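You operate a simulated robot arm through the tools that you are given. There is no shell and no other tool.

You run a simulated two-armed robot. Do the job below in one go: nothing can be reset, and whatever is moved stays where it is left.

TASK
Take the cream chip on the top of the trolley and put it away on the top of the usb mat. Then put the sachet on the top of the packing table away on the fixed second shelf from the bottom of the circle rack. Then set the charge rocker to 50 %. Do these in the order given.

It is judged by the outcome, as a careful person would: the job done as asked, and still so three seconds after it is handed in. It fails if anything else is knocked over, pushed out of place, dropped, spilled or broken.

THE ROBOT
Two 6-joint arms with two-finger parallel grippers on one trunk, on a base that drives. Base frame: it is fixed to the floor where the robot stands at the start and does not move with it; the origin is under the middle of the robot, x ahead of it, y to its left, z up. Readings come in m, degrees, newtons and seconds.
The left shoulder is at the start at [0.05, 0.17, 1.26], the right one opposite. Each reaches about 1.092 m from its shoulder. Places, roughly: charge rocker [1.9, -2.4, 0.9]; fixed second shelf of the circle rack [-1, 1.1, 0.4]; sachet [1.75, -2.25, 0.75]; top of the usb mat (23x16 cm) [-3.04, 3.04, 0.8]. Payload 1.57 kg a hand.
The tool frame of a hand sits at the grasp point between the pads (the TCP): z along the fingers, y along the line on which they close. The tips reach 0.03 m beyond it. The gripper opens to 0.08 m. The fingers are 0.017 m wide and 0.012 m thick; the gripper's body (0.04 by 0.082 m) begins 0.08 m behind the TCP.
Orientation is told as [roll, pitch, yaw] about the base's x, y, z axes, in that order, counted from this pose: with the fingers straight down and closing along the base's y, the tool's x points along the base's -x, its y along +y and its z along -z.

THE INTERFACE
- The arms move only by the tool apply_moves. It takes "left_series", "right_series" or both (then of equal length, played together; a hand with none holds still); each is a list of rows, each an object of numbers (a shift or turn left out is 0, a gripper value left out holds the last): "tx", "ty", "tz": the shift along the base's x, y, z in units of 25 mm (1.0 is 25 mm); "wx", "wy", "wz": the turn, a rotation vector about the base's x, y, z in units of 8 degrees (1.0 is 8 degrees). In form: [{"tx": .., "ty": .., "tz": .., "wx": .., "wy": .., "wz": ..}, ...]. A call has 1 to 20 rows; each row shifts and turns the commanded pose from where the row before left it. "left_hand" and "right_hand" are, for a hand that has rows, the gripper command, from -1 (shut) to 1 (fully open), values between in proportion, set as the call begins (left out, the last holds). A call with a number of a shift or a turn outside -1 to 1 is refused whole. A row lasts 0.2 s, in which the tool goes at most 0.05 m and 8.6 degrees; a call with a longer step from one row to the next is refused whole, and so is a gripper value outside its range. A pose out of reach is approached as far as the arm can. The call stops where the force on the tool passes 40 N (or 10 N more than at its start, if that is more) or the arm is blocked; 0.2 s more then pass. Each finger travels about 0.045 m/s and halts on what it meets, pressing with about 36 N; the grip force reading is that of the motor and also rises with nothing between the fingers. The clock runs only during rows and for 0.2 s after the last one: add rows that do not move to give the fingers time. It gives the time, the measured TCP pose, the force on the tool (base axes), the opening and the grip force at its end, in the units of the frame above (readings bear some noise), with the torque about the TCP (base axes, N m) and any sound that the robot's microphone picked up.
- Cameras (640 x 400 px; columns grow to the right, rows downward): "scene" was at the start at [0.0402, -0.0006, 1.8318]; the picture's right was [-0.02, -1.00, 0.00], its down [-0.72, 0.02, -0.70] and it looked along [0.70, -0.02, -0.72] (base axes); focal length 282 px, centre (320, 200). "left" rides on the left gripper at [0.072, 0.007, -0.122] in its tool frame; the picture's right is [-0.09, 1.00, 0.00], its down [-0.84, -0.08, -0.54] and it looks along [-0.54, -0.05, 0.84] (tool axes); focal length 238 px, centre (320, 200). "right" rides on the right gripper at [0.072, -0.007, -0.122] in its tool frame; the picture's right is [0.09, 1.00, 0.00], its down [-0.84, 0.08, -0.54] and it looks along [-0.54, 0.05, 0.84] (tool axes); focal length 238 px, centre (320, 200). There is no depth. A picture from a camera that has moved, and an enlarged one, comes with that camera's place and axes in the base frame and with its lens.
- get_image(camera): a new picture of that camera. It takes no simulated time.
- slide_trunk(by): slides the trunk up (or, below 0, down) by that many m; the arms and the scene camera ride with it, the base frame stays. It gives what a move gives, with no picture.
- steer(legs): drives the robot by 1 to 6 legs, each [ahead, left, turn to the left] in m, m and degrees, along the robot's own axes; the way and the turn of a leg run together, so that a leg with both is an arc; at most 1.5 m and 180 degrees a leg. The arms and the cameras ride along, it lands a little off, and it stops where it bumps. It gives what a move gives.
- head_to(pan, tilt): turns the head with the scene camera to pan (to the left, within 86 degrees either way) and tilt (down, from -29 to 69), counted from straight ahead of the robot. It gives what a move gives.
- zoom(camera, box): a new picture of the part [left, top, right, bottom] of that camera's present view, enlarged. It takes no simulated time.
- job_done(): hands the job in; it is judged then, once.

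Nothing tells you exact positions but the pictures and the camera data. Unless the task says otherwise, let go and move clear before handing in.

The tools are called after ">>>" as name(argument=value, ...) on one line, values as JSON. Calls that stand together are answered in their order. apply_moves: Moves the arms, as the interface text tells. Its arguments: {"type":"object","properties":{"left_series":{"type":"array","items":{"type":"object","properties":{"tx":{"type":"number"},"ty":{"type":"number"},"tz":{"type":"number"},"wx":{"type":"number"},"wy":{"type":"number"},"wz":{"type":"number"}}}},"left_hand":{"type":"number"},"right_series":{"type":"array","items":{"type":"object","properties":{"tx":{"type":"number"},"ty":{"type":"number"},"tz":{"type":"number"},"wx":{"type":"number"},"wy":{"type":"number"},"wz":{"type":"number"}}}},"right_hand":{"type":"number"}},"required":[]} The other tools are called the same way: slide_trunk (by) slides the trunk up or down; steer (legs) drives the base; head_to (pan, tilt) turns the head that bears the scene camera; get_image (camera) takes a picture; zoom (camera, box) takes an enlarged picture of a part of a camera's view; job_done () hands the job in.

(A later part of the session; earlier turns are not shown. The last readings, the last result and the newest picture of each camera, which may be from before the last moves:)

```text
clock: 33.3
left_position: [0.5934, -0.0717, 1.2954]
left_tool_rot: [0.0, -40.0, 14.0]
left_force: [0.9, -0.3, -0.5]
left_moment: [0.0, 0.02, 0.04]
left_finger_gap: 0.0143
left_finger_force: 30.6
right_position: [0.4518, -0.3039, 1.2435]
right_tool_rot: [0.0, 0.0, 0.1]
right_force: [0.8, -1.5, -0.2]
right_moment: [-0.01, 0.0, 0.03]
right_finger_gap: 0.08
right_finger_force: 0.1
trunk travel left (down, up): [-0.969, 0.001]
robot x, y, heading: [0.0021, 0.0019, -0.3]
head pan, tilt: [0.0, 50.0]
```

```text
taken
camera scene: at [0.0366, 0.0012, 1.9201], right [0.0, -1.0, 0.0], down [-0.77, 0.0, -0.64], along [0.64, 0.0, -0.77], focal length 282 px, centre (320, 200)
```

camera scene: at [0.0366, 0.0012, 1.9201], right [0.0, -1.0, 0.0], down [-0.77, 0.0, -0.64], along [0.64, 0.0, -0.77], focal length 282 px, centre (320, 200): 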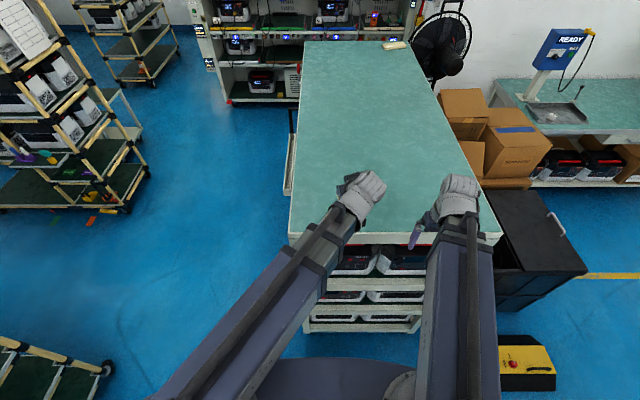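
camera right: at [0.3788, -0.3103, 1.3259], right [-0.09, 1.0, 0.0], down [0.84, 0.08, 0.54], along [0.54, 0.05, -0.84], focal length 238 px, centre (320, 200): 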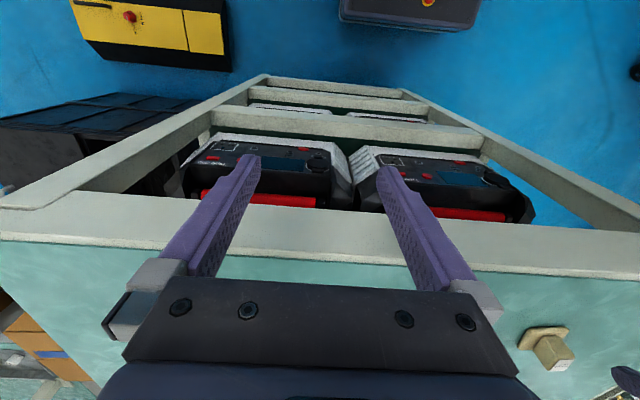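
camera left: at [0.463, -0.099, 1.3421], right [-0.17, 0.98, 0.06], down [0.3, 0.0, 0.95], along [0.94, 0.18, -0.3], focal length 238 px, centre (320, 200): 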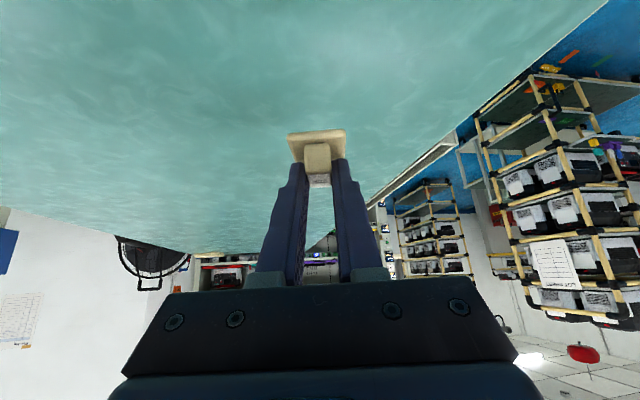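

The chip is held firmly. Before driving I'll look at the base's footprint and surroundings.

>>> head_to(pan=0, tilt=69)

>>> get_image(camera="scene")

>>> head_to(pan=86, tilt=69)

>>> get_image(camera="scene")

>>> head_to(pan=86, tilt=30)

>>> get_image(camera="scene")

>>> head_to(pan=-86, tilt=69)

>>> get_image(camera="scene")

```text
clock: 34.1
left_position: [0.5951, -0.0732, 1.2961]
left_tool_rot: [0.1, -40.1, 14.1]
left_force: [0.1, 0.4, -0.2]
left_moment: [0.02, -0.01, 0.02]
left_finger_gap: 0.0144
left_finger_force: 30.3
right_position: [0.4511, -0.3026, 1.2437]
right_tool_rot: [0.1, 0.0, 0.0]
right_force: [-0.4, 0.3, -0.5]
right_moment: [0.0, 0.03, 0.0]
right_finger_gap: 0.0801
right_finger_force: 0.0
trunk travel left (down, up): [-0.969, 0.001]
robot x, y, heading: [-0.0024, 0.0012, -0.1]
head pan, tilt: [0.0, 68.8]
```

```text
taken
camera scene: at [0.0155, 0.0013, 1.8982], right [0.0, -1.0, 0.0], down [-0.93, 0.0, -0.36], along [0.36, 0.0, -0.93], focal length 282 px, centre (320, 200)
```

scene: 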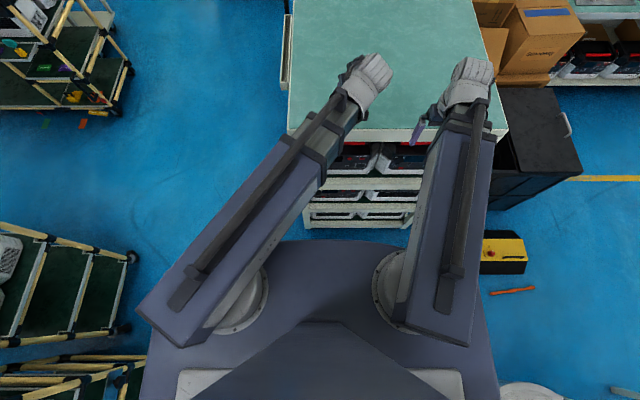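

```text
clock: 35.7
left_position: [0.5951, -0.0721, 1.2959]
left_tool_rot: [0.0, -40.1, 14.1]
left_force: [-0.5, 0.0, -0.6]
left_moment: [0.0, -0.01, -0.05]
left_finger_gap: 0.0145
left_finger_force: 30.7
right_position: [0.4508, -0.3035, 1.2437]
right_tool_rot: [-0.1, 0.0, 0.1]
right_force: [0.6, 0.2, -0.2]
right_moment: [0.01, 0.01, 0.02]
right_finger_gap: 0.08
right_finger_force: 0.0
trunk travel left (down, up): [-0.969, 0.001]
robot x, y, heading: [0.0041, 0.0034, -0.1]
head pan, tilt: [85.9, 68.8]
```

```text
taken
camera scene: at [-0.0364, 0.057, 1.8982], right [1.0, -0.07, 0.0], down [-0.07, -0.93, -0.36], along [0.03, 0.36, -0.93], focal length 282 px, centre (320, 200)
```

scene: 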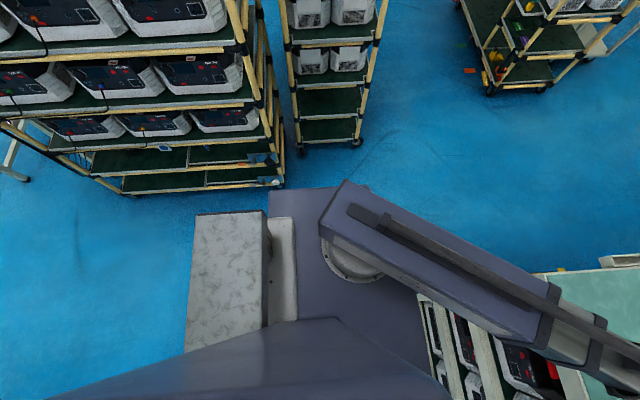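

```text
clock: 36.8
left_position: [0.5947, -0.073, 1.2949]
left_tool_rot: [0.0, -40.1, 14.1]
left_force: [0.6, 0.9, 0.1]
left_moment: [0.01, 0.02, 0.02]
left_finger_gap: 0.0148
left_finger_force: 31.1
right_position: [0.4509, -0.3037, 1.2447]
right_tool_rot: [0.0, 0.0, 0.0]
right_force: [0.6, 0.4, -0.7]
right_moment: [-0.02, 0.0, 0.02]
right_finger_gap: 0.0802
right_finger_force: 0.1
trunk travel left (down, up): [-0.969, 0.001]
robot x, y, heading: [-0.0016, 0.0018, -0.0]
head pan, tilt: [85.9, 30.0]
```

```text
taken
camera scene: at [-0.034, 0.0914, 1.9496], right [1.0, -0.07, 0.0], down [-0.04, -0.5, -0.87], along [0.06, 0.86, -0.5], focal length 282 px, centre (320, 200)
```

scene: 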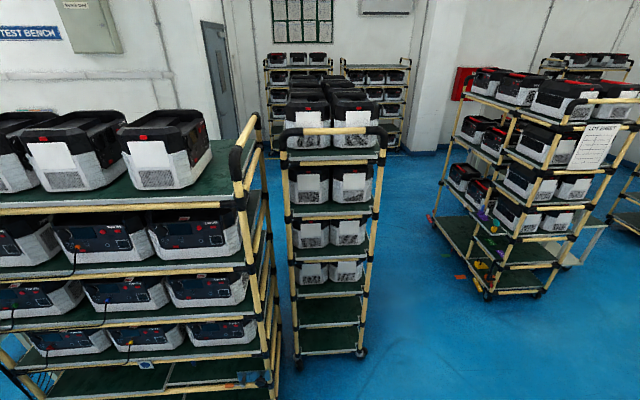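

```text
clock: 39.4
left_position: [0.5954, -0.0719, 1.295]
left_tool_rot: [0.1, -40.1, 14.1]
left_force: [-0.2, -0.4, 0.0]
left_moment: [0.05, 0.02, -0.02]
left_finger_gap: 0.0145
left_finger_force: 30.6
right_position: [0.4515, -0.3026, 1.2433]
right_tool_rot: [0.0, 0.0, -0.1]
right_force: [0.7, -0.1, 0.7]
right_moment: [0.03, 0.01, -0.01]
right_finger_gap: 0.0798
right_finger_force: 0.1
trunk travel left (down, up): [-0.969, 0.001]
robot x, y, heading: [0.0022, -0.0011, -0.2]
head pan, tilt: [-85.9, 68.8]
```

```text
taken
camera scene: at [-0.0364, -0.0545, 1.8982], right [-1.0, -0.07, 0.0], down [-0.07, 0.93, -0.36], along [0.03, -0.36, -0.93], focal length 282 px, centre (320, 200)
```

scene: 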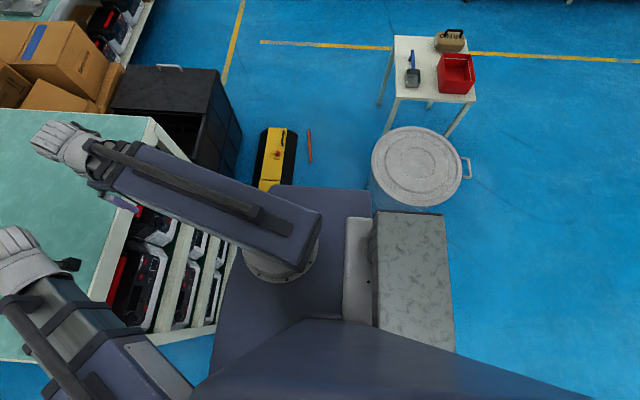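

The pot and small table are low and to the right rear, racks are to the left (front face y≈0.89), and the floor behind is clear. I'll back off 0.5 m, then turn right to face the rear, away from the racks.

>>> steer(legs=[[-0.5, 0, 0]])

>>> head_to(pan=-86, tilt=40)

>>> get_image(camera="scene")

>>> head_to(pan=86, tilt=40)

>>> get_image(camera="scene")

```text
clock: 42.3
left_position: [0.0915, -0.0742, 1.2962]
left_tool_rot: [0.1, -40.1, 13.8]
left_force: [-0.5, 0.6, 0.5]
left_moment: [-0.01, 0.01, -0.04]
left_finger_gap: 0.0146
left_finger_force: 30.9
right_position: [-0.054, -0.304, 1.2441]
right_tool_rot: [0.0, 0.0, -0.3]
right_force: [0.2, 0.7, -0.2]
right_moment: [-0.01, -0.03, 0.03]
right_finger_gap: 0.08
right_finger_force: 0.1
trunk travel left (down, up): [-0.969, 0.001]
robot x, y, heading: [-0.499, 0.0024, -0.3]
head pan, tilt: [-85.9, 68.8]
```

```text
clock: 43.2
left_position: [0.0917, -0.0747, 1.2959]
left_tool_rot: [0.0, -40.1, 13.8]
left_force: [0.7, 0.2, 0.3]
left_moment: [0.02, 0.03, 0.02]
left_finger_gap: 0.0146
left_finger_force: 30.4
right_position: [-0.0531, -0.3049, 1.2452]
right_tool_rot: [0.0, 0.0, -0.1]
right_force: [0.1, 0.7, 0.4]
right_moment: [0.04, 0.02, 0.0]
right_finger_gap: 0.0801
right_finger_force: 0.0
trunk travel left (down, up): [-0.969, 0.001]
robot x, y, heading: [-0.5029, -0.0013, -0.2]
head pan, tilt: [-85.9, 40.0]
```

```text
taken
camera scene: at [-0.537, -0.0823, 1.9342], right [-1.0, -0.07, 0.0], down [-0.04, 0.64, -0.77], along [0.05, -0.76, -0.64], focal length 282 px, centre (320, 200)
```

scene: 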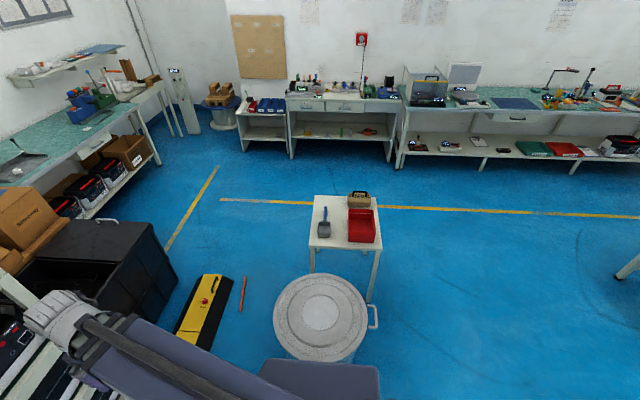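

```text
clock: 45.8
left_position: [0.0917, -0.0735, 1.296]
left_tool_rot: [0.0, -40.2, 13.8]
left_force: [-0.5, -0.6, -0.3]
left_moment: [-0.01, 0.02, 0.01]
left_finger_gap: 0.0145
left_finger_force: 30.3
right_position: [-0.0524, -0.3039, 1.2433]
right_tool_rot: [0.1, 0.1, -0.3]
right_force: [0.2, -0.5, 0.4]
right_moment: [0.03, -0.02, -0.01]
right_finger_gap: 0.0799
right_finger_force: 0.1
trunk travel left (down, up): [-0.969, 0.001]
robot x, y, heading: [-0.5008, 0.0031, -0.1]
head pan, tilt: [85.9, 40.0]
```

```text
taken
camera scene: at [-0.5362, 0.0873, 1.9343], right [1.0, -0.08, 0.0], down [-0.05, -0.64, -0.77], along [0.06, 0.76, -0.64], focal length 282 px, centre (320, 200)
```

scene: 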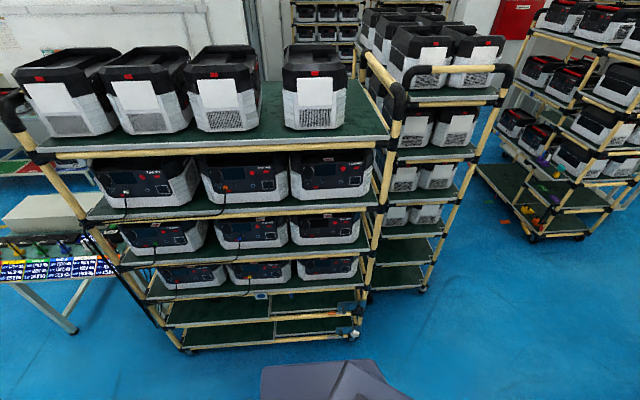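

Circle rack front is at y≈0.91 spanning x from -1.32 to -0.24. Clearance is fine, so I'll turn right by 180°.

>>> steer(legs=[[0, 0, -180]])

>>> head_to(pan=0, tilt=30)

>>> get_image(camera="scene")

>>> head_to(pan=-50, tilt=30)

>>> get_image(camera="scene")

>>> head_to(pan=50, tilt=30)

>>> get_image(camera="scene")

```text
clock: 53.8
left_position: [-1.0857, 0.1361, 1.2948]
left_tool_rot: [0.0, -40.1, -171.9]
left_force: [-0.5, 0.2, 0.2]
left_moment: [-0.03, 0.03, 0.02]
left_finger_gap: 0.0146
left_finger_force: 30.6
right_position: [-0.9181, 0.3509, 1.2439]
right_tool_rot: [0.0, 0.0, 173.9]
right_force: [0.0, 0.0, 0.5]
right_moment: [0.01, 0.01, -0.01]
right_finger_gap: 0.0799
right_finger_force: 0.1
trunk travel left (down, up): [-0.969, 0.001]
robot x, y, heading: [-0.5047, 0.0003, 173.6]
head pan, tilt: [85.9, 40.0]
```

```text
clock: 55.4
left_position: [-1.0855, 0.1377, 1.2964]
left_tool_rot: [0.0, -40.1, -171.9]
left_force: [0.1, -0.1, -0.5]
left_moment: [0.02, 0.0, -0.01]
left_finger_gap: 0.0145
left_finger_force: 30.4
right_position: [-0.9184, 0.3511, 1.2439]
right_tool_rot: [-0.1, 0.0, 173.9]
right_force: [0.0, -0.2, -0.4]
right_moment: [-0.04, -0.02, -0.04]
right_finger_gap: 0.0802
right_finger_force: 0.1
trunk travel left (down, up): [-0.969, 0.001]
robot x, y, heading: [-0.5067, 0.0003, 174.1]
head pan, tilt: [0.0, 30.0]
```

```text
taken
camera scene: at [-0.5528, 0.0078, 1.9497], right [0.11, 0.99, 0.0], down [0.5, -0.05, -0.87], along [-0.86, 0.09, -0.5], focal length 282 px, centre (320, 200)
```

scene: 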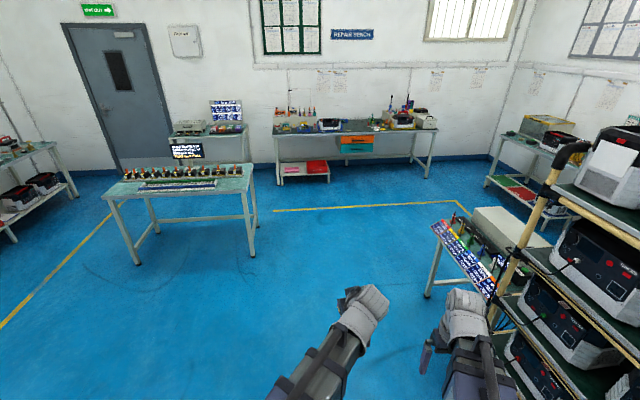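

```text
clock: 56.6
left_position: [-1.0869, 0.1365, 1.2954]
left_tool_rot: [0.0, -40.1, -172.1]
left_force: [0.7, -0.5, -0.7]
left_moment: [0.04, 0.01, 0.0]
left_finger_gap: 0.0144
left_finger_force: 30.8
right_position: [-0.9184, 0.3506, 1.2445]
right_tool_rot: [0.0, 0.0, 173.9]
right_force: [0.7, 0.1, 0.3]
right_moment: [0.0, 0.0, 0.0]
right_finger_gap: 0.0799
right_finger_force: 0.1
trunk travel left (down, up): [-0.969, 0.001]
robot x, y, heading: [-0.5081, 0.0011, 174.0]
head pan, tilt: [-50.0, 30.0]
```

```text
taken
camera scene: at [-0.5134, 0.0732, 1.9497], right [0.83, 0.56, 0.0], down [0.28, -0.41, -0.87], along [-0.48, 0.72, -0.5], focal length 282 px, centre (320, 200)
```

scene: 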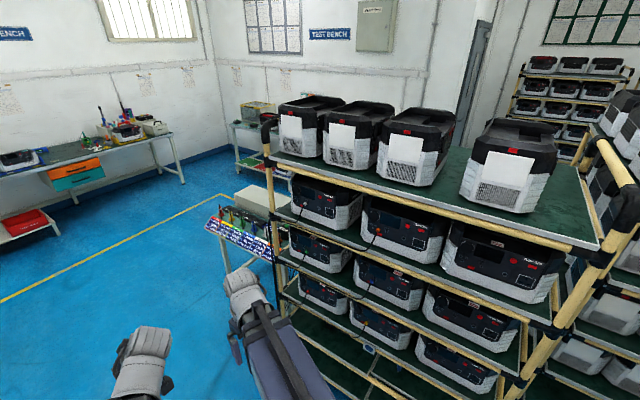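

```text
clock: 58.3
left_position: [-1.0864, 0.1374, 1.2952]
left_tool_rot: [0.0, -40.1, -172.0]
left_force: [-0.5, 0.0, -0.8]
left_moment: [-0.01, -0.03, 0.01]
left_finger_gap: 0.0146
left_finger_force: 31.5
right_position: [-0.9186, 0.3518, 1.2445]
right_tool_rot: [-0.1, -0.1, 173.9]
right_force: [-0.3, 0.5, -0.2]
right_moment: [0.0, 0.0, -0.06]
right_finger_gap: 0.0797
right_finger_force: 0.1
trunk travel left (down, up): [-0.969, 0.001]
robot x, y, heading: [-0.5024, 0.0055, 174.1]
head pan, tilt: [50.0, 30.0]
```

```text
taken
camera scene: at [-0.5281, -0.0645, 1.9497], right [-0.69, 0.72, 0.0], down [0.36, 0.35, -0.87], along [-0.62, -0.6, -0.5], focal length 282 px, centre (320, 200)
```

scene: 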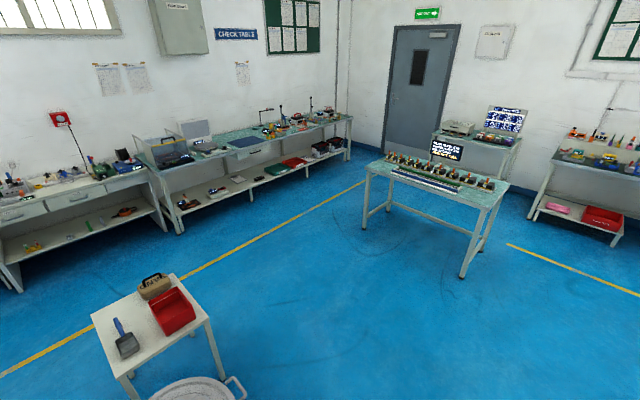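

The mat's bench (TEST BENCH) is ahead-right, with its front near y≈2.9. I'll drive past the circle rack to about (-2.95, 0.5), then turn to face +y.

>>> steer(legs=[[0, 0, -5.5], [1.25, 0, 0], [1.25, 0, 0]])

>>> head_to(pan=-70, tilt=35)

>>> get_image(camera="scene")

```text
clock: 71.1
left_position: [-3.516, 0.718, 1.2958]
left_tool_rot: [0.0, -40.0, -178.3]
left_force: [-0.1, 0.8, 0.2]
left_moment: [-0.01, 0.02, -0.04]
left_finger_gap: 0.0145
left_finger_force: 31.4
right_position: [-3.3264, 0.9136, 1.2441]
right_tool_rot: [0.0, 0.1, 167.6]
right_force: [0.3, 0.5, -0.1]
right_moment: [-0.01, 0.0, 0.01]
right_finger_gap: 0.08
right_finger_force: 0.0
trunk travel left (down, up): [-0.969, 0.001]
robot x, y, heading: [-2.9493, 0.5227, 167.7]
head pan, tilt: [50.0, 30.0]
```

```text
clock: 73.1
left_position: [-3.5156, 0.7181, 1.2957]
left_tool_rot: [0.1, -40.2, -178.2]
left_force: [0.6, 0.3, -0.6]
left_moment: [0.0, -0.04, 0.01]
left_finger_gap: 0.0145
left_finger_force: 30.9
right_position: [-3.3254, 0.9129, 1.2435]
right_tool_rot: [0.0, 0.0, 167.7]
right_force: [0.0, -0.3, 0.8]
right_moment: [0.01, -0.04, -0.03]
right_finger_gap: 0.0802
right_finger_force: 0.0
trunk travel left (down, up): [-0.969, 0.001]
robot x, y, heading: [-2.951, 0.5144, 167.7]
head pan, tilt: [-70.0, 35.0]
```

```text
taken
camera scene: at [-2.9234, 0.6, 1.9419], right [0.99, 0.13, 0.0], down [0.08, -0.57, -0.82], along [-0.11, 0.81, -0.57], focal length 282 px, centre (320, 200)
```

scene: 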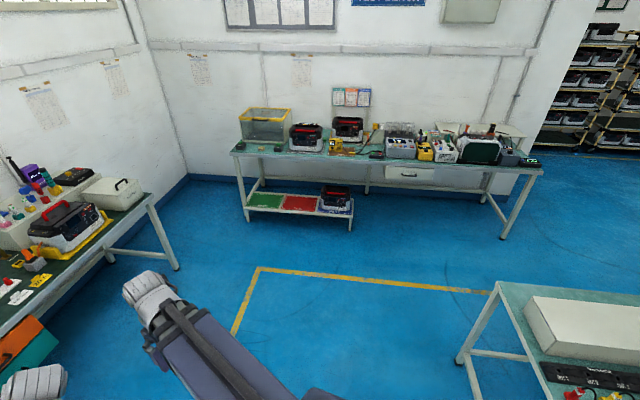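

Now I can see the test bench. Zooming on its top to find the USB mat.

>>> zoom(camera="scene", box=[220, 80, 420, 205])

>>> zoom(camera="scene", box=[360, 80, 560, 205])

```text
3.20 times, centred on (320, 142) of scene
camera zoom: at [-2.9234, 0.6, 1.9419], right [0.99, 0.13, 0.0], down [0.08, -0.57, -0.82], along [-0.11, 0.81, -0.57], focal length 901 px, centre (320, 384)
```

zoom: 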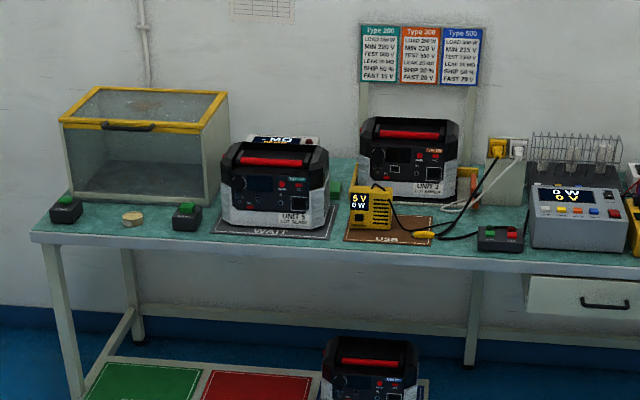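

```text
3.20 times, centred on (460, 142) of scene
camera zoom: at [-2.9234, 0.6, 1.9419], right [0.99, 0.13, 0.0], down [0.08, -0.57, -0.82], along [-0.11, 0.81, -0.57], focal length 901 px, centre (-128, 384)
```

zoom: 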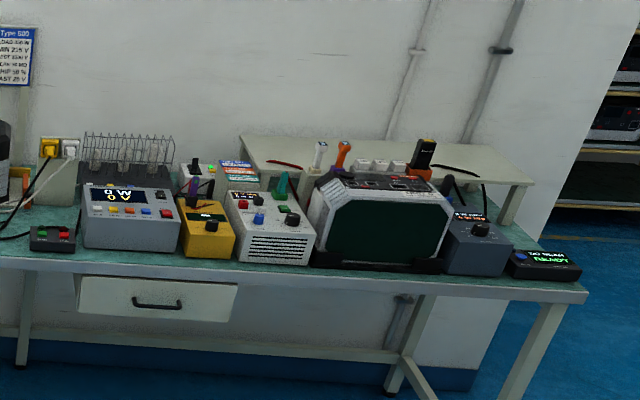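

The USB mat is the brown mat with a yellow tester on it. I'll turn to face the bench and drive closer for a detailed look.

>>> steer(legs=[[0, 0, -77.7], [1.3, 0, 0]])

>>> head_to(pan=0, tilt=40)

>>> get_image(camera="scene")

>>> zoom(camera="scene", box=[220, 60, 420, 185])

```text
clock: 83.1
left_position: [-2.8935, 2.4528, 1.2956]
left_tool_rot: [0.0, -40.1, 104.4]
left_force: [0.4, -0.2, -0.5]
left_moment: [0.0, -0.02, -0.02]
left_finger_gap: 0.0146
left_finger_force: 30.9
right_position: [-2.6617, 2.3113, 1.2431]
right_tool_rot: [0.0, -0.1, 90.5]
right_force: [0.5, 0.0, -0.7]
right_moment: [0.0, -0.03, 0.01]
right_finger_gap: 0.0802
right_finger_force: 0.1
trunk travel left (down, up): [-0.969, 0.001]
robot x, y, heading: [-2.9612, 1.8572, 90.3]
head pan, tilt: [-70.0, 35.0]
```

```text
clock: 84.5
left_position: [-2.8935, 2.4519, 1.295]
left_tool_rot: [-0.1, -40.2, 104.6]
left_force: [0.5, 0.5, -0.3]
left_moment: [-0.01, 0.0, 0.02]
left_finger_gap: 0.0149
left_finger_force: 30.7
right_position: [-2.6612, 2.3097, 1.2445]
right_tool_rot: [-0.1, 0.0, 90.4]
right_force: [0.5, -0.8, 0.7]
right_moment: [0.0, 0.02, 0.04]
right_finger_gap: 0.0799
right_finger_force: 0.0
trunk travel left (down, up): [-0.969, 0.001]
robot x, y, heading: [-2.9629, 1.86, 90.5]
head pan, tilt: [0.0, 40.0]
```

```text
taken
camera scene: at [-2.9622, 1.9035, 1.9343], right [1.0, 0.01, 0.0], down [0.0, -0.64, -0.77], along [-0.01, 0.77, -0.64], focal length 282 px, centre (320, 200)
```

scene: 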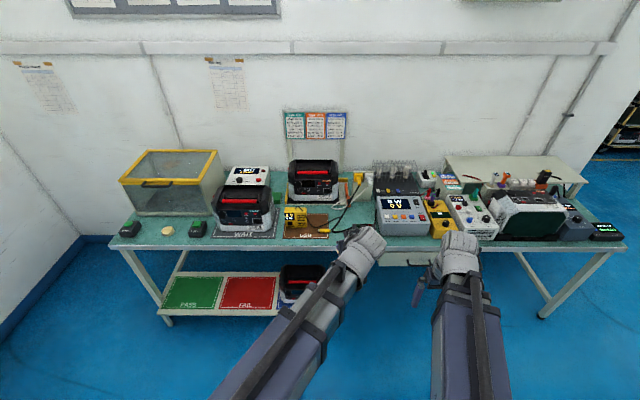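

```text
3.20 times, centred on (320, 122) of scene
camera zoom: at [-2.9622, 1.9035, 1.9343], right [1.0, 0.01, 0.0], down [0.0, -0.64, -0.77], along [-0.01, 0.77, -0.64], focal length 901 px, centre (320, 448)
```

zoom: 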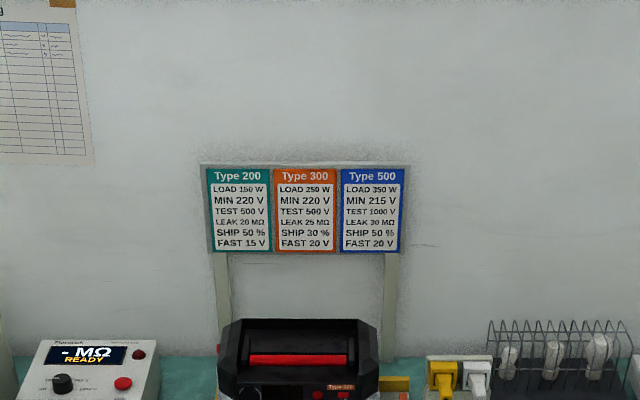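

>>> zoom(camera="scene", box=[230, 170, 410, 282])

>>> zoom(camera="scene", box=[275, 195, 345, 245])

```text
3.56 times, centred on (320, 226) of scene
camera zoom: at [-2.9622, 1.9035, 1.9343], right [1.0, 0.01, 0.0], down [0.0, -0.64, -0.77], along [-0.01, 0.77, -0.64], focal length 1001 px, centre (320, 108)
```

zoom: 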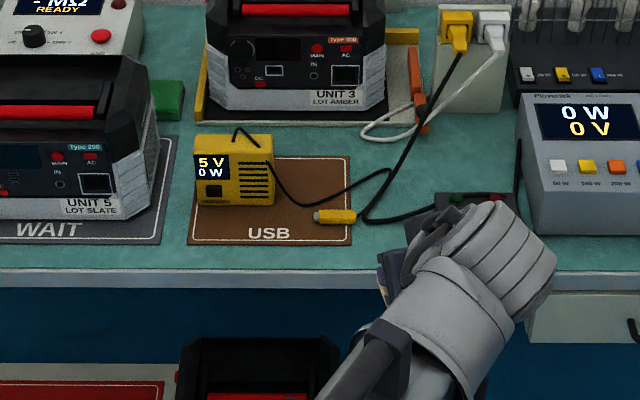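

```text
8.00 times, centred on (310, 220) of scene
camera zoom: at [-2.9622, 1.9035, 1.9343], right [1.0, 0.01, 0.0], down [0.0, -0.64, -0.77], along [-0.01, 0.77, -0.64], focal length 2252 px, centre (400, 40)
```

zoom: 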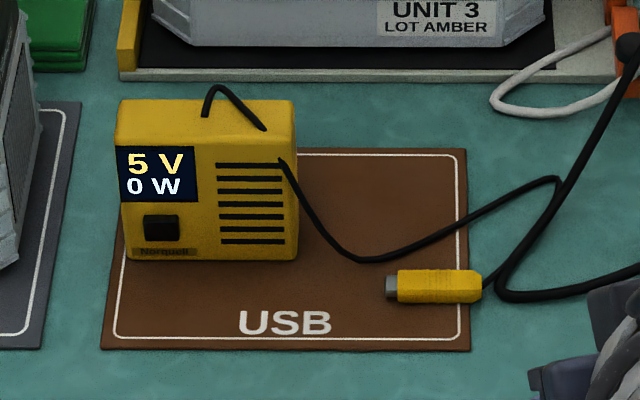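

The mat's front strip (with the "USB" lettering) is free, left of the plug and in front of the tester. I'll drive 0.4 m closer and extend/square up the left hand above it, still high.

>>> steer(legs=[[0.4, 0, 0]])

>>> apply_moves(left_series=[{"tx": -0.9, "ty": 0.5, "wz": -0.22}, {"tx": -0.9, "ty": 0.5, "wz": -0.22}, {"tx": -0.9, "ty": 0.5, "wz": -0.22}, {"tx": -0.9, "ty": 0.5, "wz": -0.22}, {"tx": -0.9, "ty": 0.5, "wz": -0.22}, {"tx": -0.9, "ty": 0.5, "wz": -0.22}, {"tx": -0.9, "ty": 0.5, "wz": -0.22}, {"tx": -0.7, "ty": 0.5, "wz": -0.22}])

>>> get_image(camera="scene")

>>> get_image(camera="left")

```text
clock: 87.0
left_position: [-2.8988, 2.8581, 1.295]
left_tool_rot: [0.0, -40.1, 104.6]
left_force: [0.0, -0.6, -0.1]
left_moment: [-0.05, 0.01, 0.0]
left_finger_gap: 0.0143
left_finger_force: 30.8
right_position: [-2.6653, 2.7174, 1.2449]
right_tool_rot: [-0.1, 0.0, 90.6]
right_force: [-0.2, 0.4, 0.1]
right_moment: [-0.01, -0.03, 0.0]
right_finger_gap: 0.0798
right_finger_force: 0.2
trunk travel left (down, up): [-0.969, 0.001]
robot x, y, heading: [-2.9622, 2.2622, 90.5]
head pan, tilt: [0.0, 40.0]
```

```text
clock: 88.8
left_position: [-3.0736, 2.958, 1.2954]
left_tool_rot: [0.0, -40.1, 90.5]
left_force: [0.4, -0.4, -0.2]
left_moment: [0.0, 0.0, -0.02]
left_finger_gap: 0.0147
left_finger_force: 30.6
right_position: [-2.6661, 2.7163, 1.2437]
right_tool_rot: [0.0, -0.1, 90.6]
right_force: [0.3, -0.7, -0.5]
right_moment: [0.02, -0.01, 0.01]
right_finger_gap: 0.0797
right_finger_force: 0.0
trunk travel left (down, up): [-0.969, 0.001]
robot x, y, heading: [-2.9624, 2.2612, 90.6]
head pan, tilt: [0.0, 40.0]
```

```text
taken
camera scene: at [-2.9664, 2.3086, 1.9343], right [1.0, 0.01, 0.0], down [0.01, -0.64, -0.77], along [-0.01, 0.77, -0.64], focal length 282 px, centre (320, 200)
```

scene: 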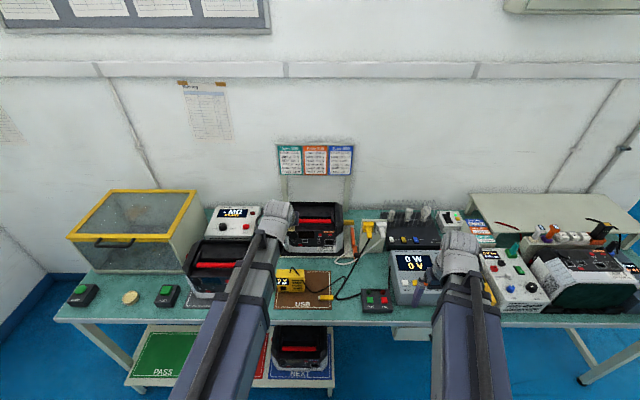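

```text
taken
camera left: at [-3.0797, 2.8237, 1.3419], right [-1.0, 0.06, 0.06], down [0.07, 0.29, 0.95], along [0.04, 0.95, -0.3], focal length 238 px, centre (320, 200)
```

left: 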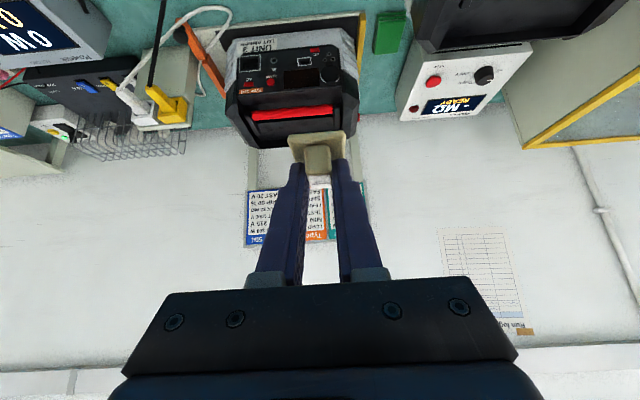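

>>> zoom(camera="scene", box=[260, 250, 360, 320])

```text
5.71 times, centred on (310, 285) of scene
camera zoom: at [-2.9664, 2.3086, 1.9343], right [1.0, 0.01, 0.0], down [0.01, -0.64, -0.77], along [-0.01, 0.77, -0.64], focal length 1608 px, centre (377, -286)
```

zoom: 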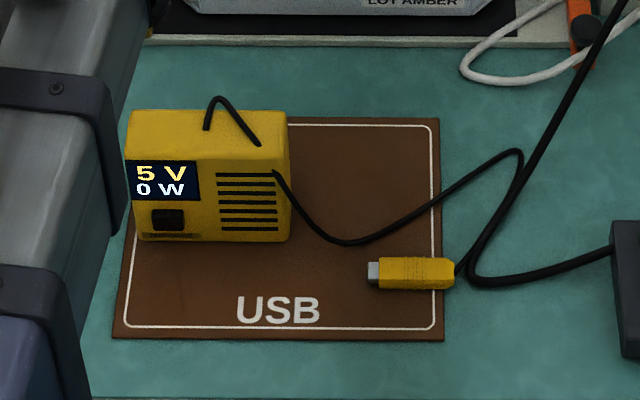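

Estimates put the mat front edge near y≈2.93 and height ≈0.80–0.83. I'll shift slightly to my target spot and lower the trunk most of the way, then check.

>>> apply_moves(left_series=[{"tx": -0.4, "ty": -0.2}, {}])

>>> slide_trunk(by=-0.34)

>>> get_image(camera="left")

>>> get_image(camera="scene")

```text
clock: 89.4
left_position: [-3.0825, 2.9522, 1.2955]
left_tool_rot: [0.2, -40.1, 90.5]
left_force: [0.3, -0.5, 0.3]
left_moment: [0.0, 0.01, -0.01]
left_finger_gap: 0.0144
left_finger_force: 30.4
right_position: [-2.6665, 2.7165, 1.2434]
right_tool_rot: [0.0, 0.1, 90.6]
right_force: [-0.5, 0.7, 0.2]
right_moment: [0.03, 0.01, -0.04]
right_finger_gap: 0.0801
right_finger_force: 0.1
trunk travel left (down, up): [-0.969, 0.001]
robot x, y, heading: [-2.968, 2.2616, 90.5]
head pan, tilt: [0.0, 40.0]
```

```text
clock: 92.8
left_position: [-3.0824, 2.9516, 0.9541]
left_tool_rot: [0.0, -40.1, 90.4]
left_force: [0.5, -0.1, 0.0]
left_moment: [-0.01, -0.03, -0.01]
left_finger_gap: 0.0143
left_finger_force: 30.4
right_position: [-2.6656, 2.7173, 0.9042]
right_tool_rot: [0.0, -0.1, 90.6]
right_force: [-0.3, 0.7, 0.7]
right_moment: [-0.03, 0.02, 0.01]
right_finger_gap: 0.0801
right_finger_force: 0.1
trunk travel left (down, up): [-0.629, 0.341]
robot x, y, heading: [-2.9614, 2.2591, 90.4]
head pan, tilt: [0.0, 40.0]
```

```text
taken
camera left: at [-3.0884, 2.8183, 1.0021], right [-1.0, 0.06, 0.06], down [0.07, 0.29, 0.95], along [0.04, 0.95, -0.3], focal length 238 px, centre (320, 200)
```

left: 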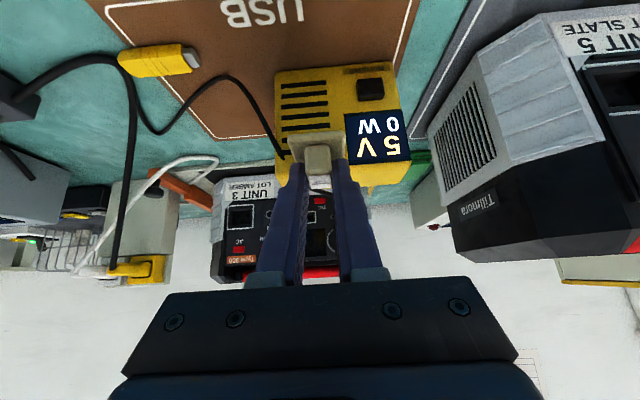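

```text
taken
camera scene: at [-2.9659, 2.3082, 1.5944], right [1.0, 0.01, 0.0], down [0.01, -0.64, -0.77], along [-0.01, 0.77, -0.64], focal length 282 px, centre (320, 200)
```

scene: 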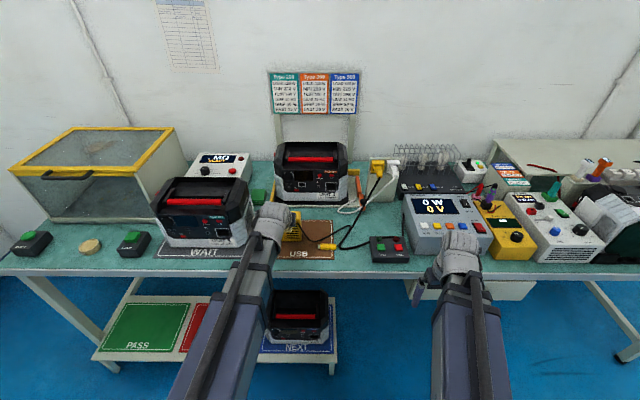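

>>> zoom(camera="scene", box=[240, 200, 360, 275])

>>> zoom(camera="left", box=[120, 0, 440, 200])

```text
5.33 times, centred on (300, 238) of scene
camera zoom: at [-2.9659, 2.3082, 1.5944], right [1.0, 0.01, 0.0], down [0.01, -0.64, -0.77], along [-0.01, 0.77, -0.64], focal length 1501 px, centre (427, 0)
```

zoom: 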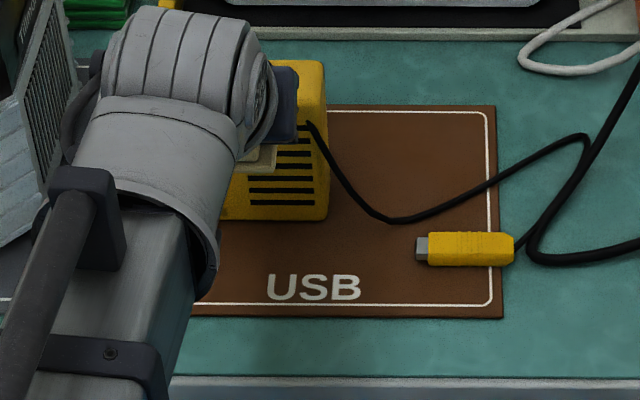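

```text
2.00 times, centred on (280, 100) of left
camera zoom: at [-3.0884, 2.8183, 1.0021], right [-1.0, 0.06, 0.06], down [0.07, 0.29, 0.95], along [0.04, 0.95, -0.3], focal length 477 px, centre (400, 400)
```

zoom: 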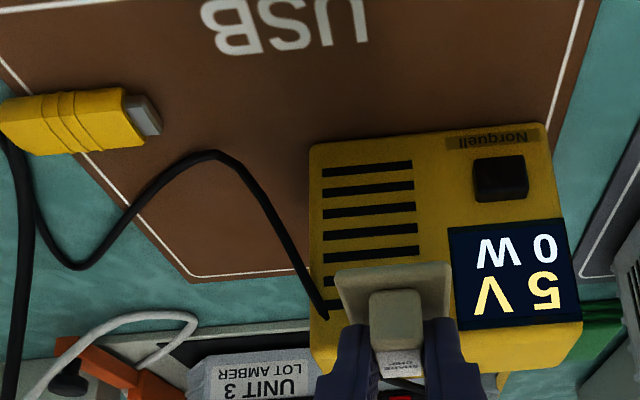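

Triangulation gives mat top z≈0.801 and the tester's front at y≈3.015, so my spot at (-3.083, 2.964) is clear. Lowering almost to contact.

>>> slide_trunk(by=-0.102)

>>> zoom(camera="left", box=[200, 60, 440, 210])

>>> get_image(camera="left")

```text
clock: 94.1
left_position: [-3.0828, 2.9515, 0.8544]
left_tool_rot: [0.1, -40.1, 90.5]
left_force: [0.4, 0.0, 0.5]
left_moment: [0.01, 0.02, 0.0]
left_finger_gap: 0.0145
left_finger_force: 30.7
right_position: [-2.6662, 2.7165, 0.8016]
right_tool_rot: [0.0, 0.0, 90.6]
right_force: [0.4, 0.2, -0.2]
right_moment: [0.0, 0.04, 0.02]
right_finger_gap: 0.0802
right_finger_force: 0.0
trunk travel left (down, up): [-0.527, 0.443]
robot x, y, heading: [-2.9636, 2.2612, 90.5]
head pan, tilt: [0.0, 40.0]
```

```text
2.67 times, centred on (320, 135) of left
camera zoom: at [-3.0884, 2.8183, 0.9002], right [-1.0, 0.06, 0.06], down [0.07, 0.29, 0.95], along [0.04, 0.95, -0.29], focal length 636 px, centre (320, 373)
```

zoom: 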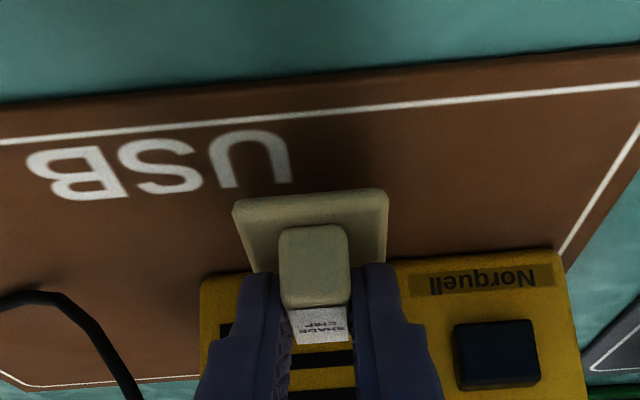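

```text
taken
camera left: at [-3.0884, 2.8183, 0.9002], right [-1.0, 0.06, 0.06], down [0.07, 0.29, 0.95], along [0.04, 0.95, -0.29], focal length 238 px, centre (320, 200)
```

left: 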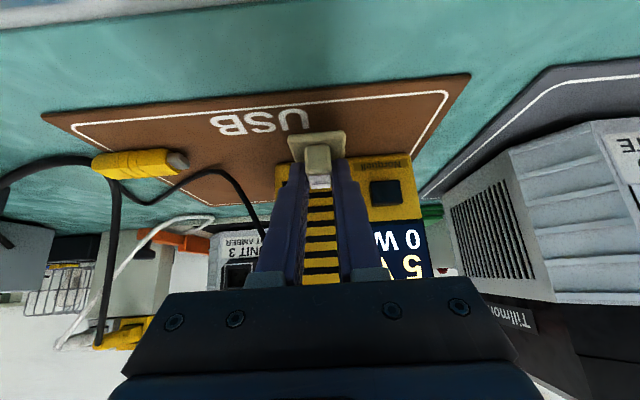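

>>> slide_trunk(by=-0.009)

>>> slide_trunk(by=-0.004)

>>> zoom(camera="left", box=[200, 60, 440, 210])

```text
clock: 94.7
left_position: [-3.0819, 2.9516, 0.844]
left_tool_rot: [0.0, -40.1, 90.5]
left_force: [-0.5, 0.3, -1.1]
left_moment: [0.01, -0.01, -0.02]
left_finger_gap: 0.0144
left_finger_force: 30.7
right_position: [-2.665, 2.7169, 0.7919]
right_tool_rot: [0.0, -0.1, 90.6]
right_force: [-0.6, 0.4, 0.6]
right_moment: [0.03, -0.02, 0.01]
right_finger_gap: 0.0802
right_finger_force: 0.1
trunk travel left (down, up): [-0.518, 0.452]
robot x, y, heading: [-2.9697, 2.2595, 90.9]
head pan, tilt: [0.0, 40.0]
```

```text
clock: 95.2
left_position: [-3.0828, 2.9521, 0.8394]
left_tool_rot: [0.0, -40.2, 90.5]
left_force: [0.2, 0.6, 0.2]
left_moment: [-0.02, -0.03, -0.01]
left_finger_gap: 0.0144
left_finger_force: 30.8
right_position: [-2.666, 2.7152, 0.7887]
right_tool_rot: [0.0, 0.1, 90.6]
right_force: [0.0, -0.4, -0.1]
right_moment: [0.0, 0.0, -0.03]
right_finger_gap: 0.08
right_finger_force: 0.0
trunk travel left (down, up): [-0.514, 0.456]
robot x, y, heading: [-2.9619, 2.262, 90.4]
head pan, tilt: [0.0, 40.0]
```

```text
2.67 times, centred on (320, 135) of left
camera zoom: at [-3.0884, 2.8183, 0.8871], right [-1.0, 0.06, 0.06], down [0.07, 0.29, 0.95], along [0.04, 0.95, -0.29], focal length 636 px, centre (320, 373)
```

zoom: 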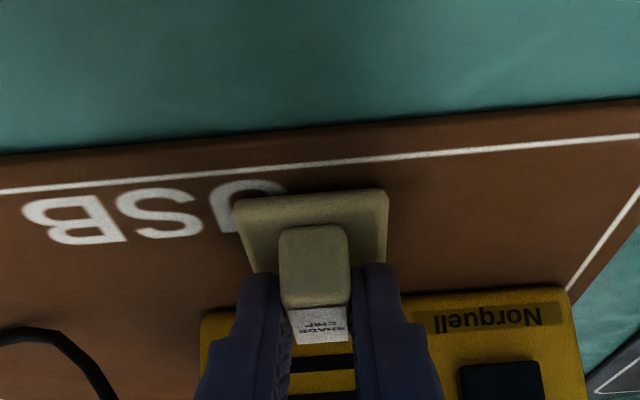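

>>> slide_trunk(by=-0.003)

>>> slide_trunk(by=-0.002)

>>> zoom(camera="left", box=[200, 60, 440, 210])

```text
clock: 95.7
left_position: [-3.0826, 2.9515, 0.8383]
left_tool_rot: [0.0, -40.4, 90.5]
left_force: [-0.6, 1.0, 12.8]
left_moment: [-0.07, -0.03, 0.02]
left_finger_gap: 0.0145
left_finger_force: 30.7
right_position: [-2.6652, 2.7157, 0.7857]
right_tool_rot: [0.0, 0.0, 90.6]
right_force: [0.1, -0.4, 0.0]
right_moment: [-0.02, -0.01, -0.02]
right_finger_gap: 0.0801
right_finger_force: 0.0
trunk travel left (down, up): [-0.511, 0.459]
robot x, y, heading: [-2.9668, 2.2608, 90.7]
head pan, tilt: [0.0, 40.0]
```

```text
clock: 96.3
left_position: [-3.0815, 2.9523, 0.8375]
left_tool_rot: [0.1, -40.4, 90.5]
left_force: [-1.8, 3.6, 31.4]
left_moment: [0.12, -0.01, -0.01]
left_finger_gap: 0.0148
left_finger_force: 30.8
right_position: [-2.6659, 2.7155, 0.7849]
right_tool_rot: [0.0, -0.1, 90.5]
right_force: [0.3, 0.2, 0.2]
right_moment: [-0.03, 0.0, 0.0]
right_finger_gap: 0.0802
right_finger_force: 0.1
trunk travel left (down, up): [-0.509, 0.461]
robot x, y, heading: [-2.9646, 2.2611, 90.7]
head pan, tilt: [0.0, 40.0]
```

```text
2.67 times, centred on (320, 135) of left
camera zoom: at [-3.0883, 2.8178, 0.8835], right [-1.0, 0.06, 0.06], down [0.08, 0.29, 0.96], along [0.04, 0.96, -0.29], focal length 636 px, centre (320, 373)
```

zoom: 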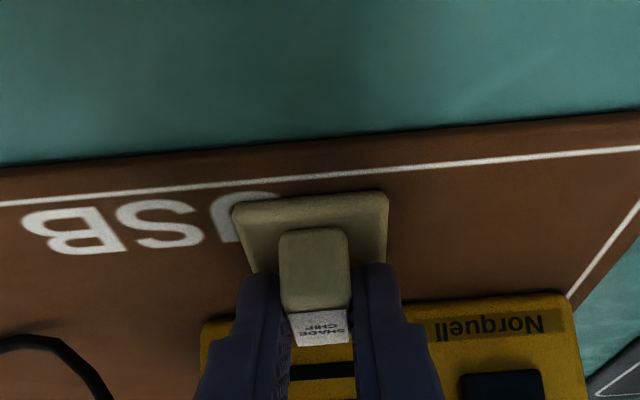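

Contact confirmed (31 N). I'll ease up a few mm, open the fingers halfway, and rise.

>>> slide_trunk(by=0.003)

>>> apply_moves(left_series=[{}, {}, {}, {}], left_hand=0.0)

>>> zoom(camera="left", box=[200, 60, 440, 210])

```text
clock: 96.8
left_position: [-3.0827, 2.9528, 0.8382]
left_tool_rot: [0.0, -40.0, 90.6]
left_force: [-0.1, 2.9, 4.5]
left_moment: [0.15, -0.01, -0.03]
left_finger_gap: 0.0145
left_finger_force: 30.9
right_position: [-2.666, 2.7156, 0.7865]
right_tool_rot: [0.0, 0.0, 90.6]
right_force: [0.3, 0.9, -0.7]
right_moment: [0.02, 0.0, 0.0]
right_finger_gap: 0.0799
right_finger_force: 0.0
trunk travel left (down, up): [-0.512, 0.458]
robot x, y, heading: [-2.9648, 2.2626, 90.7]
head pan, tilt: [0.0, 40.0]
```

```text
clock: 97.8
left_position: [-3.0818, 2.9517, 0.8388]
left_tool_rot: [0.1, -40.0, 90.5]
left_force: [1.0, -0.2, -0.2]
left_moment: [0.0, -0.02, 0.0]
left_finger_gap: 0.0402
left_finger_force: 0.1
right_position: [-2.6667, 2.7147, 0.7868]
right_tool_rot: [-0.1, 0.0, 90.7]
right_force: [-0.3, -0.1, -0.5]
right_moment: [-0.01, 0.03, 0.03]
right_finger_gap: 0.0803
right_finger_force: 0.0
trunk travel left (down, up): [-0.512, 0.458]
robot x, y, heading: [-2.9647, 2.2572, 90.8]
head pan, tilt: [0.0, 40.0]
```

```text
2.67 times, centred on (320, 135) of left
camera zoom: at [-3.0884, 2.8183, 0.8851], right [-1.0, 0.06, 0.06], down [0.07, 0.29, 0.95], along [0.04, 0.95, -0.3], focal length 636 px, centre (320, 373)
```

zoom: 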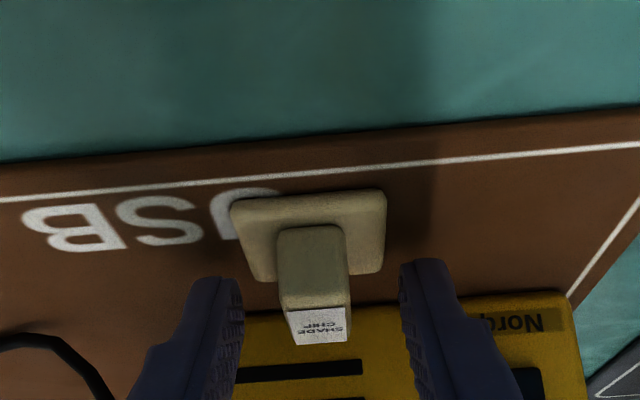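

The chip is released flat on the mat. Raising the trunk straight up and checking.

>>> slide_trunk(by=0.455)

>>> steer(legs=[[-0.5, 0, 0]])

>>> head_to(pan=0, tilt=40)

>>> zoom(camera="scene", box=[240, 170, 400, 270])

>>> head_to(pan=-60, tilt=35)

>>> get_image(camera="scene")

```text
refused: 0.455 is not a number from -0.4 to 0.4
```

```text
clock: 100.8
left_position: [-3.0775, 2.4389, 0.8391]
left_tool_rot: [0.0, -40.1, 90.5]
left_force: [-0.3, 0.3, -0.1]
left_moment: [-0.01, 0.0, 0.01]
left_finger_gap: 0.0401
left_finger_force: 0.1
right_position: [-2.6622, 2.2033, 0.7874]
right_tool_rot: [-0.1, -0.1, 90.6]
right_force: [0.5, -0.9, 0.1]
right_moment: [-0.04, 0.0, 0.0]
right_finger_gap: 0.0803
right_finger_force: 0.1
trunk travel left (down, up): [-0.512, 0.458]
robot x, y, heading: [-2.9605, 1.7461, 90.6]
head pan, tilt: [0.0, 40.0]
```

```text
clock: 101.4
left_position: [-3.0785, 2.4387, 0.839]
left_tool_rot: [0.0, -40.0, 90.6]
left_force: [0.6, 0.3, -0.4]
left_moment: [-0.01, -0.02, 0.01]
left_finger_gap: 0.0399
left_finger_force: 0.1
right_position: [-2.6613, 2.2036, 0.7868]
right_tool_rot: [-0.1, 0.0, 90.6]
right_force: [-0.5, -0.2, 0.4]
right_moment: [-0.02, 0.01, 0.01]
right_finger_gap: 0.0801
right_finger_force: 0.0
trunk travel left (down, up): [-0.512, 0.458]
robot x, y, heading: [-2.9594, 1.7446, 90.7]
head pan, tilt: [0.0, 40.0]
```

```text
4.00 times, centred on (320, 220) of scene
camera zoom: at [-2.9605, 1.7949, 1.4773], right [1.0, 0.01, 0.0], down [0.01, -0.64, -0.77], along [-0.01, 0.77, -0.64], focal length 1126 px, centre (320, 120)
```

zoom: 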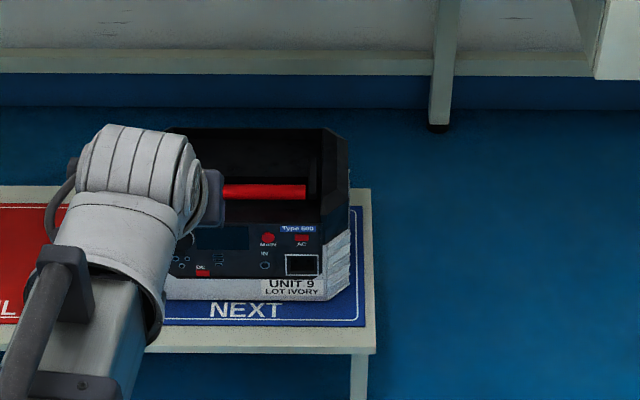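

```text
clock: 102.7
left_position: [-3.0783, 2.4393, 0.8382]
left_tool_rot: [-0.1, -40.2, 90.5]
left_force: [0.3, 1.0, -0.6]
left_moment: [0.01, 0.02, -0.02]
left_finger_gap: 0.0401
left_finger_force: 0.0
right_position: [-2.662, 2.2038, 0.787]
right_tool_rot: [0.0, -0.1, 90.7]
right_force: [1.3, -0.5, -0.2]
right_moment: [0.0, 0.02, 0.01]
right_finger_gap: 0.08
right_finger_force: 0.0
trunk travel left (down, up): [-0.512, 0.458]
robot x, y, heading: [-2.9636, 1.7526, 90.7]
head pan, tilt: [-60.0, 35.0]
```

```text
taken
camera scene: at [-2.8838, 1.7549, 1.4849], right [0.51, -0.86, 0.0], down [-0.49, -0.29, -0.82], along [0.7, 0.42, -0.57], focal length 282 px, centre (320, 200)
```

scene: 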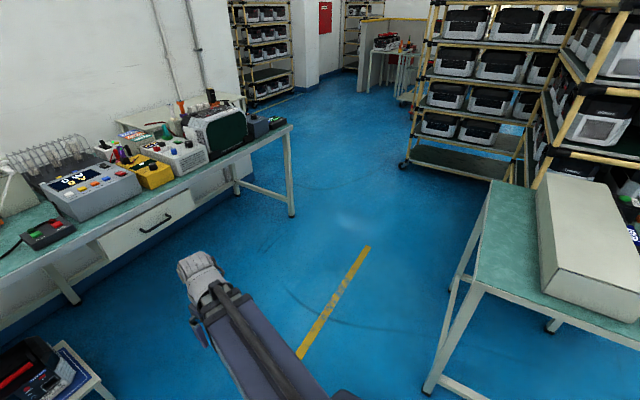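

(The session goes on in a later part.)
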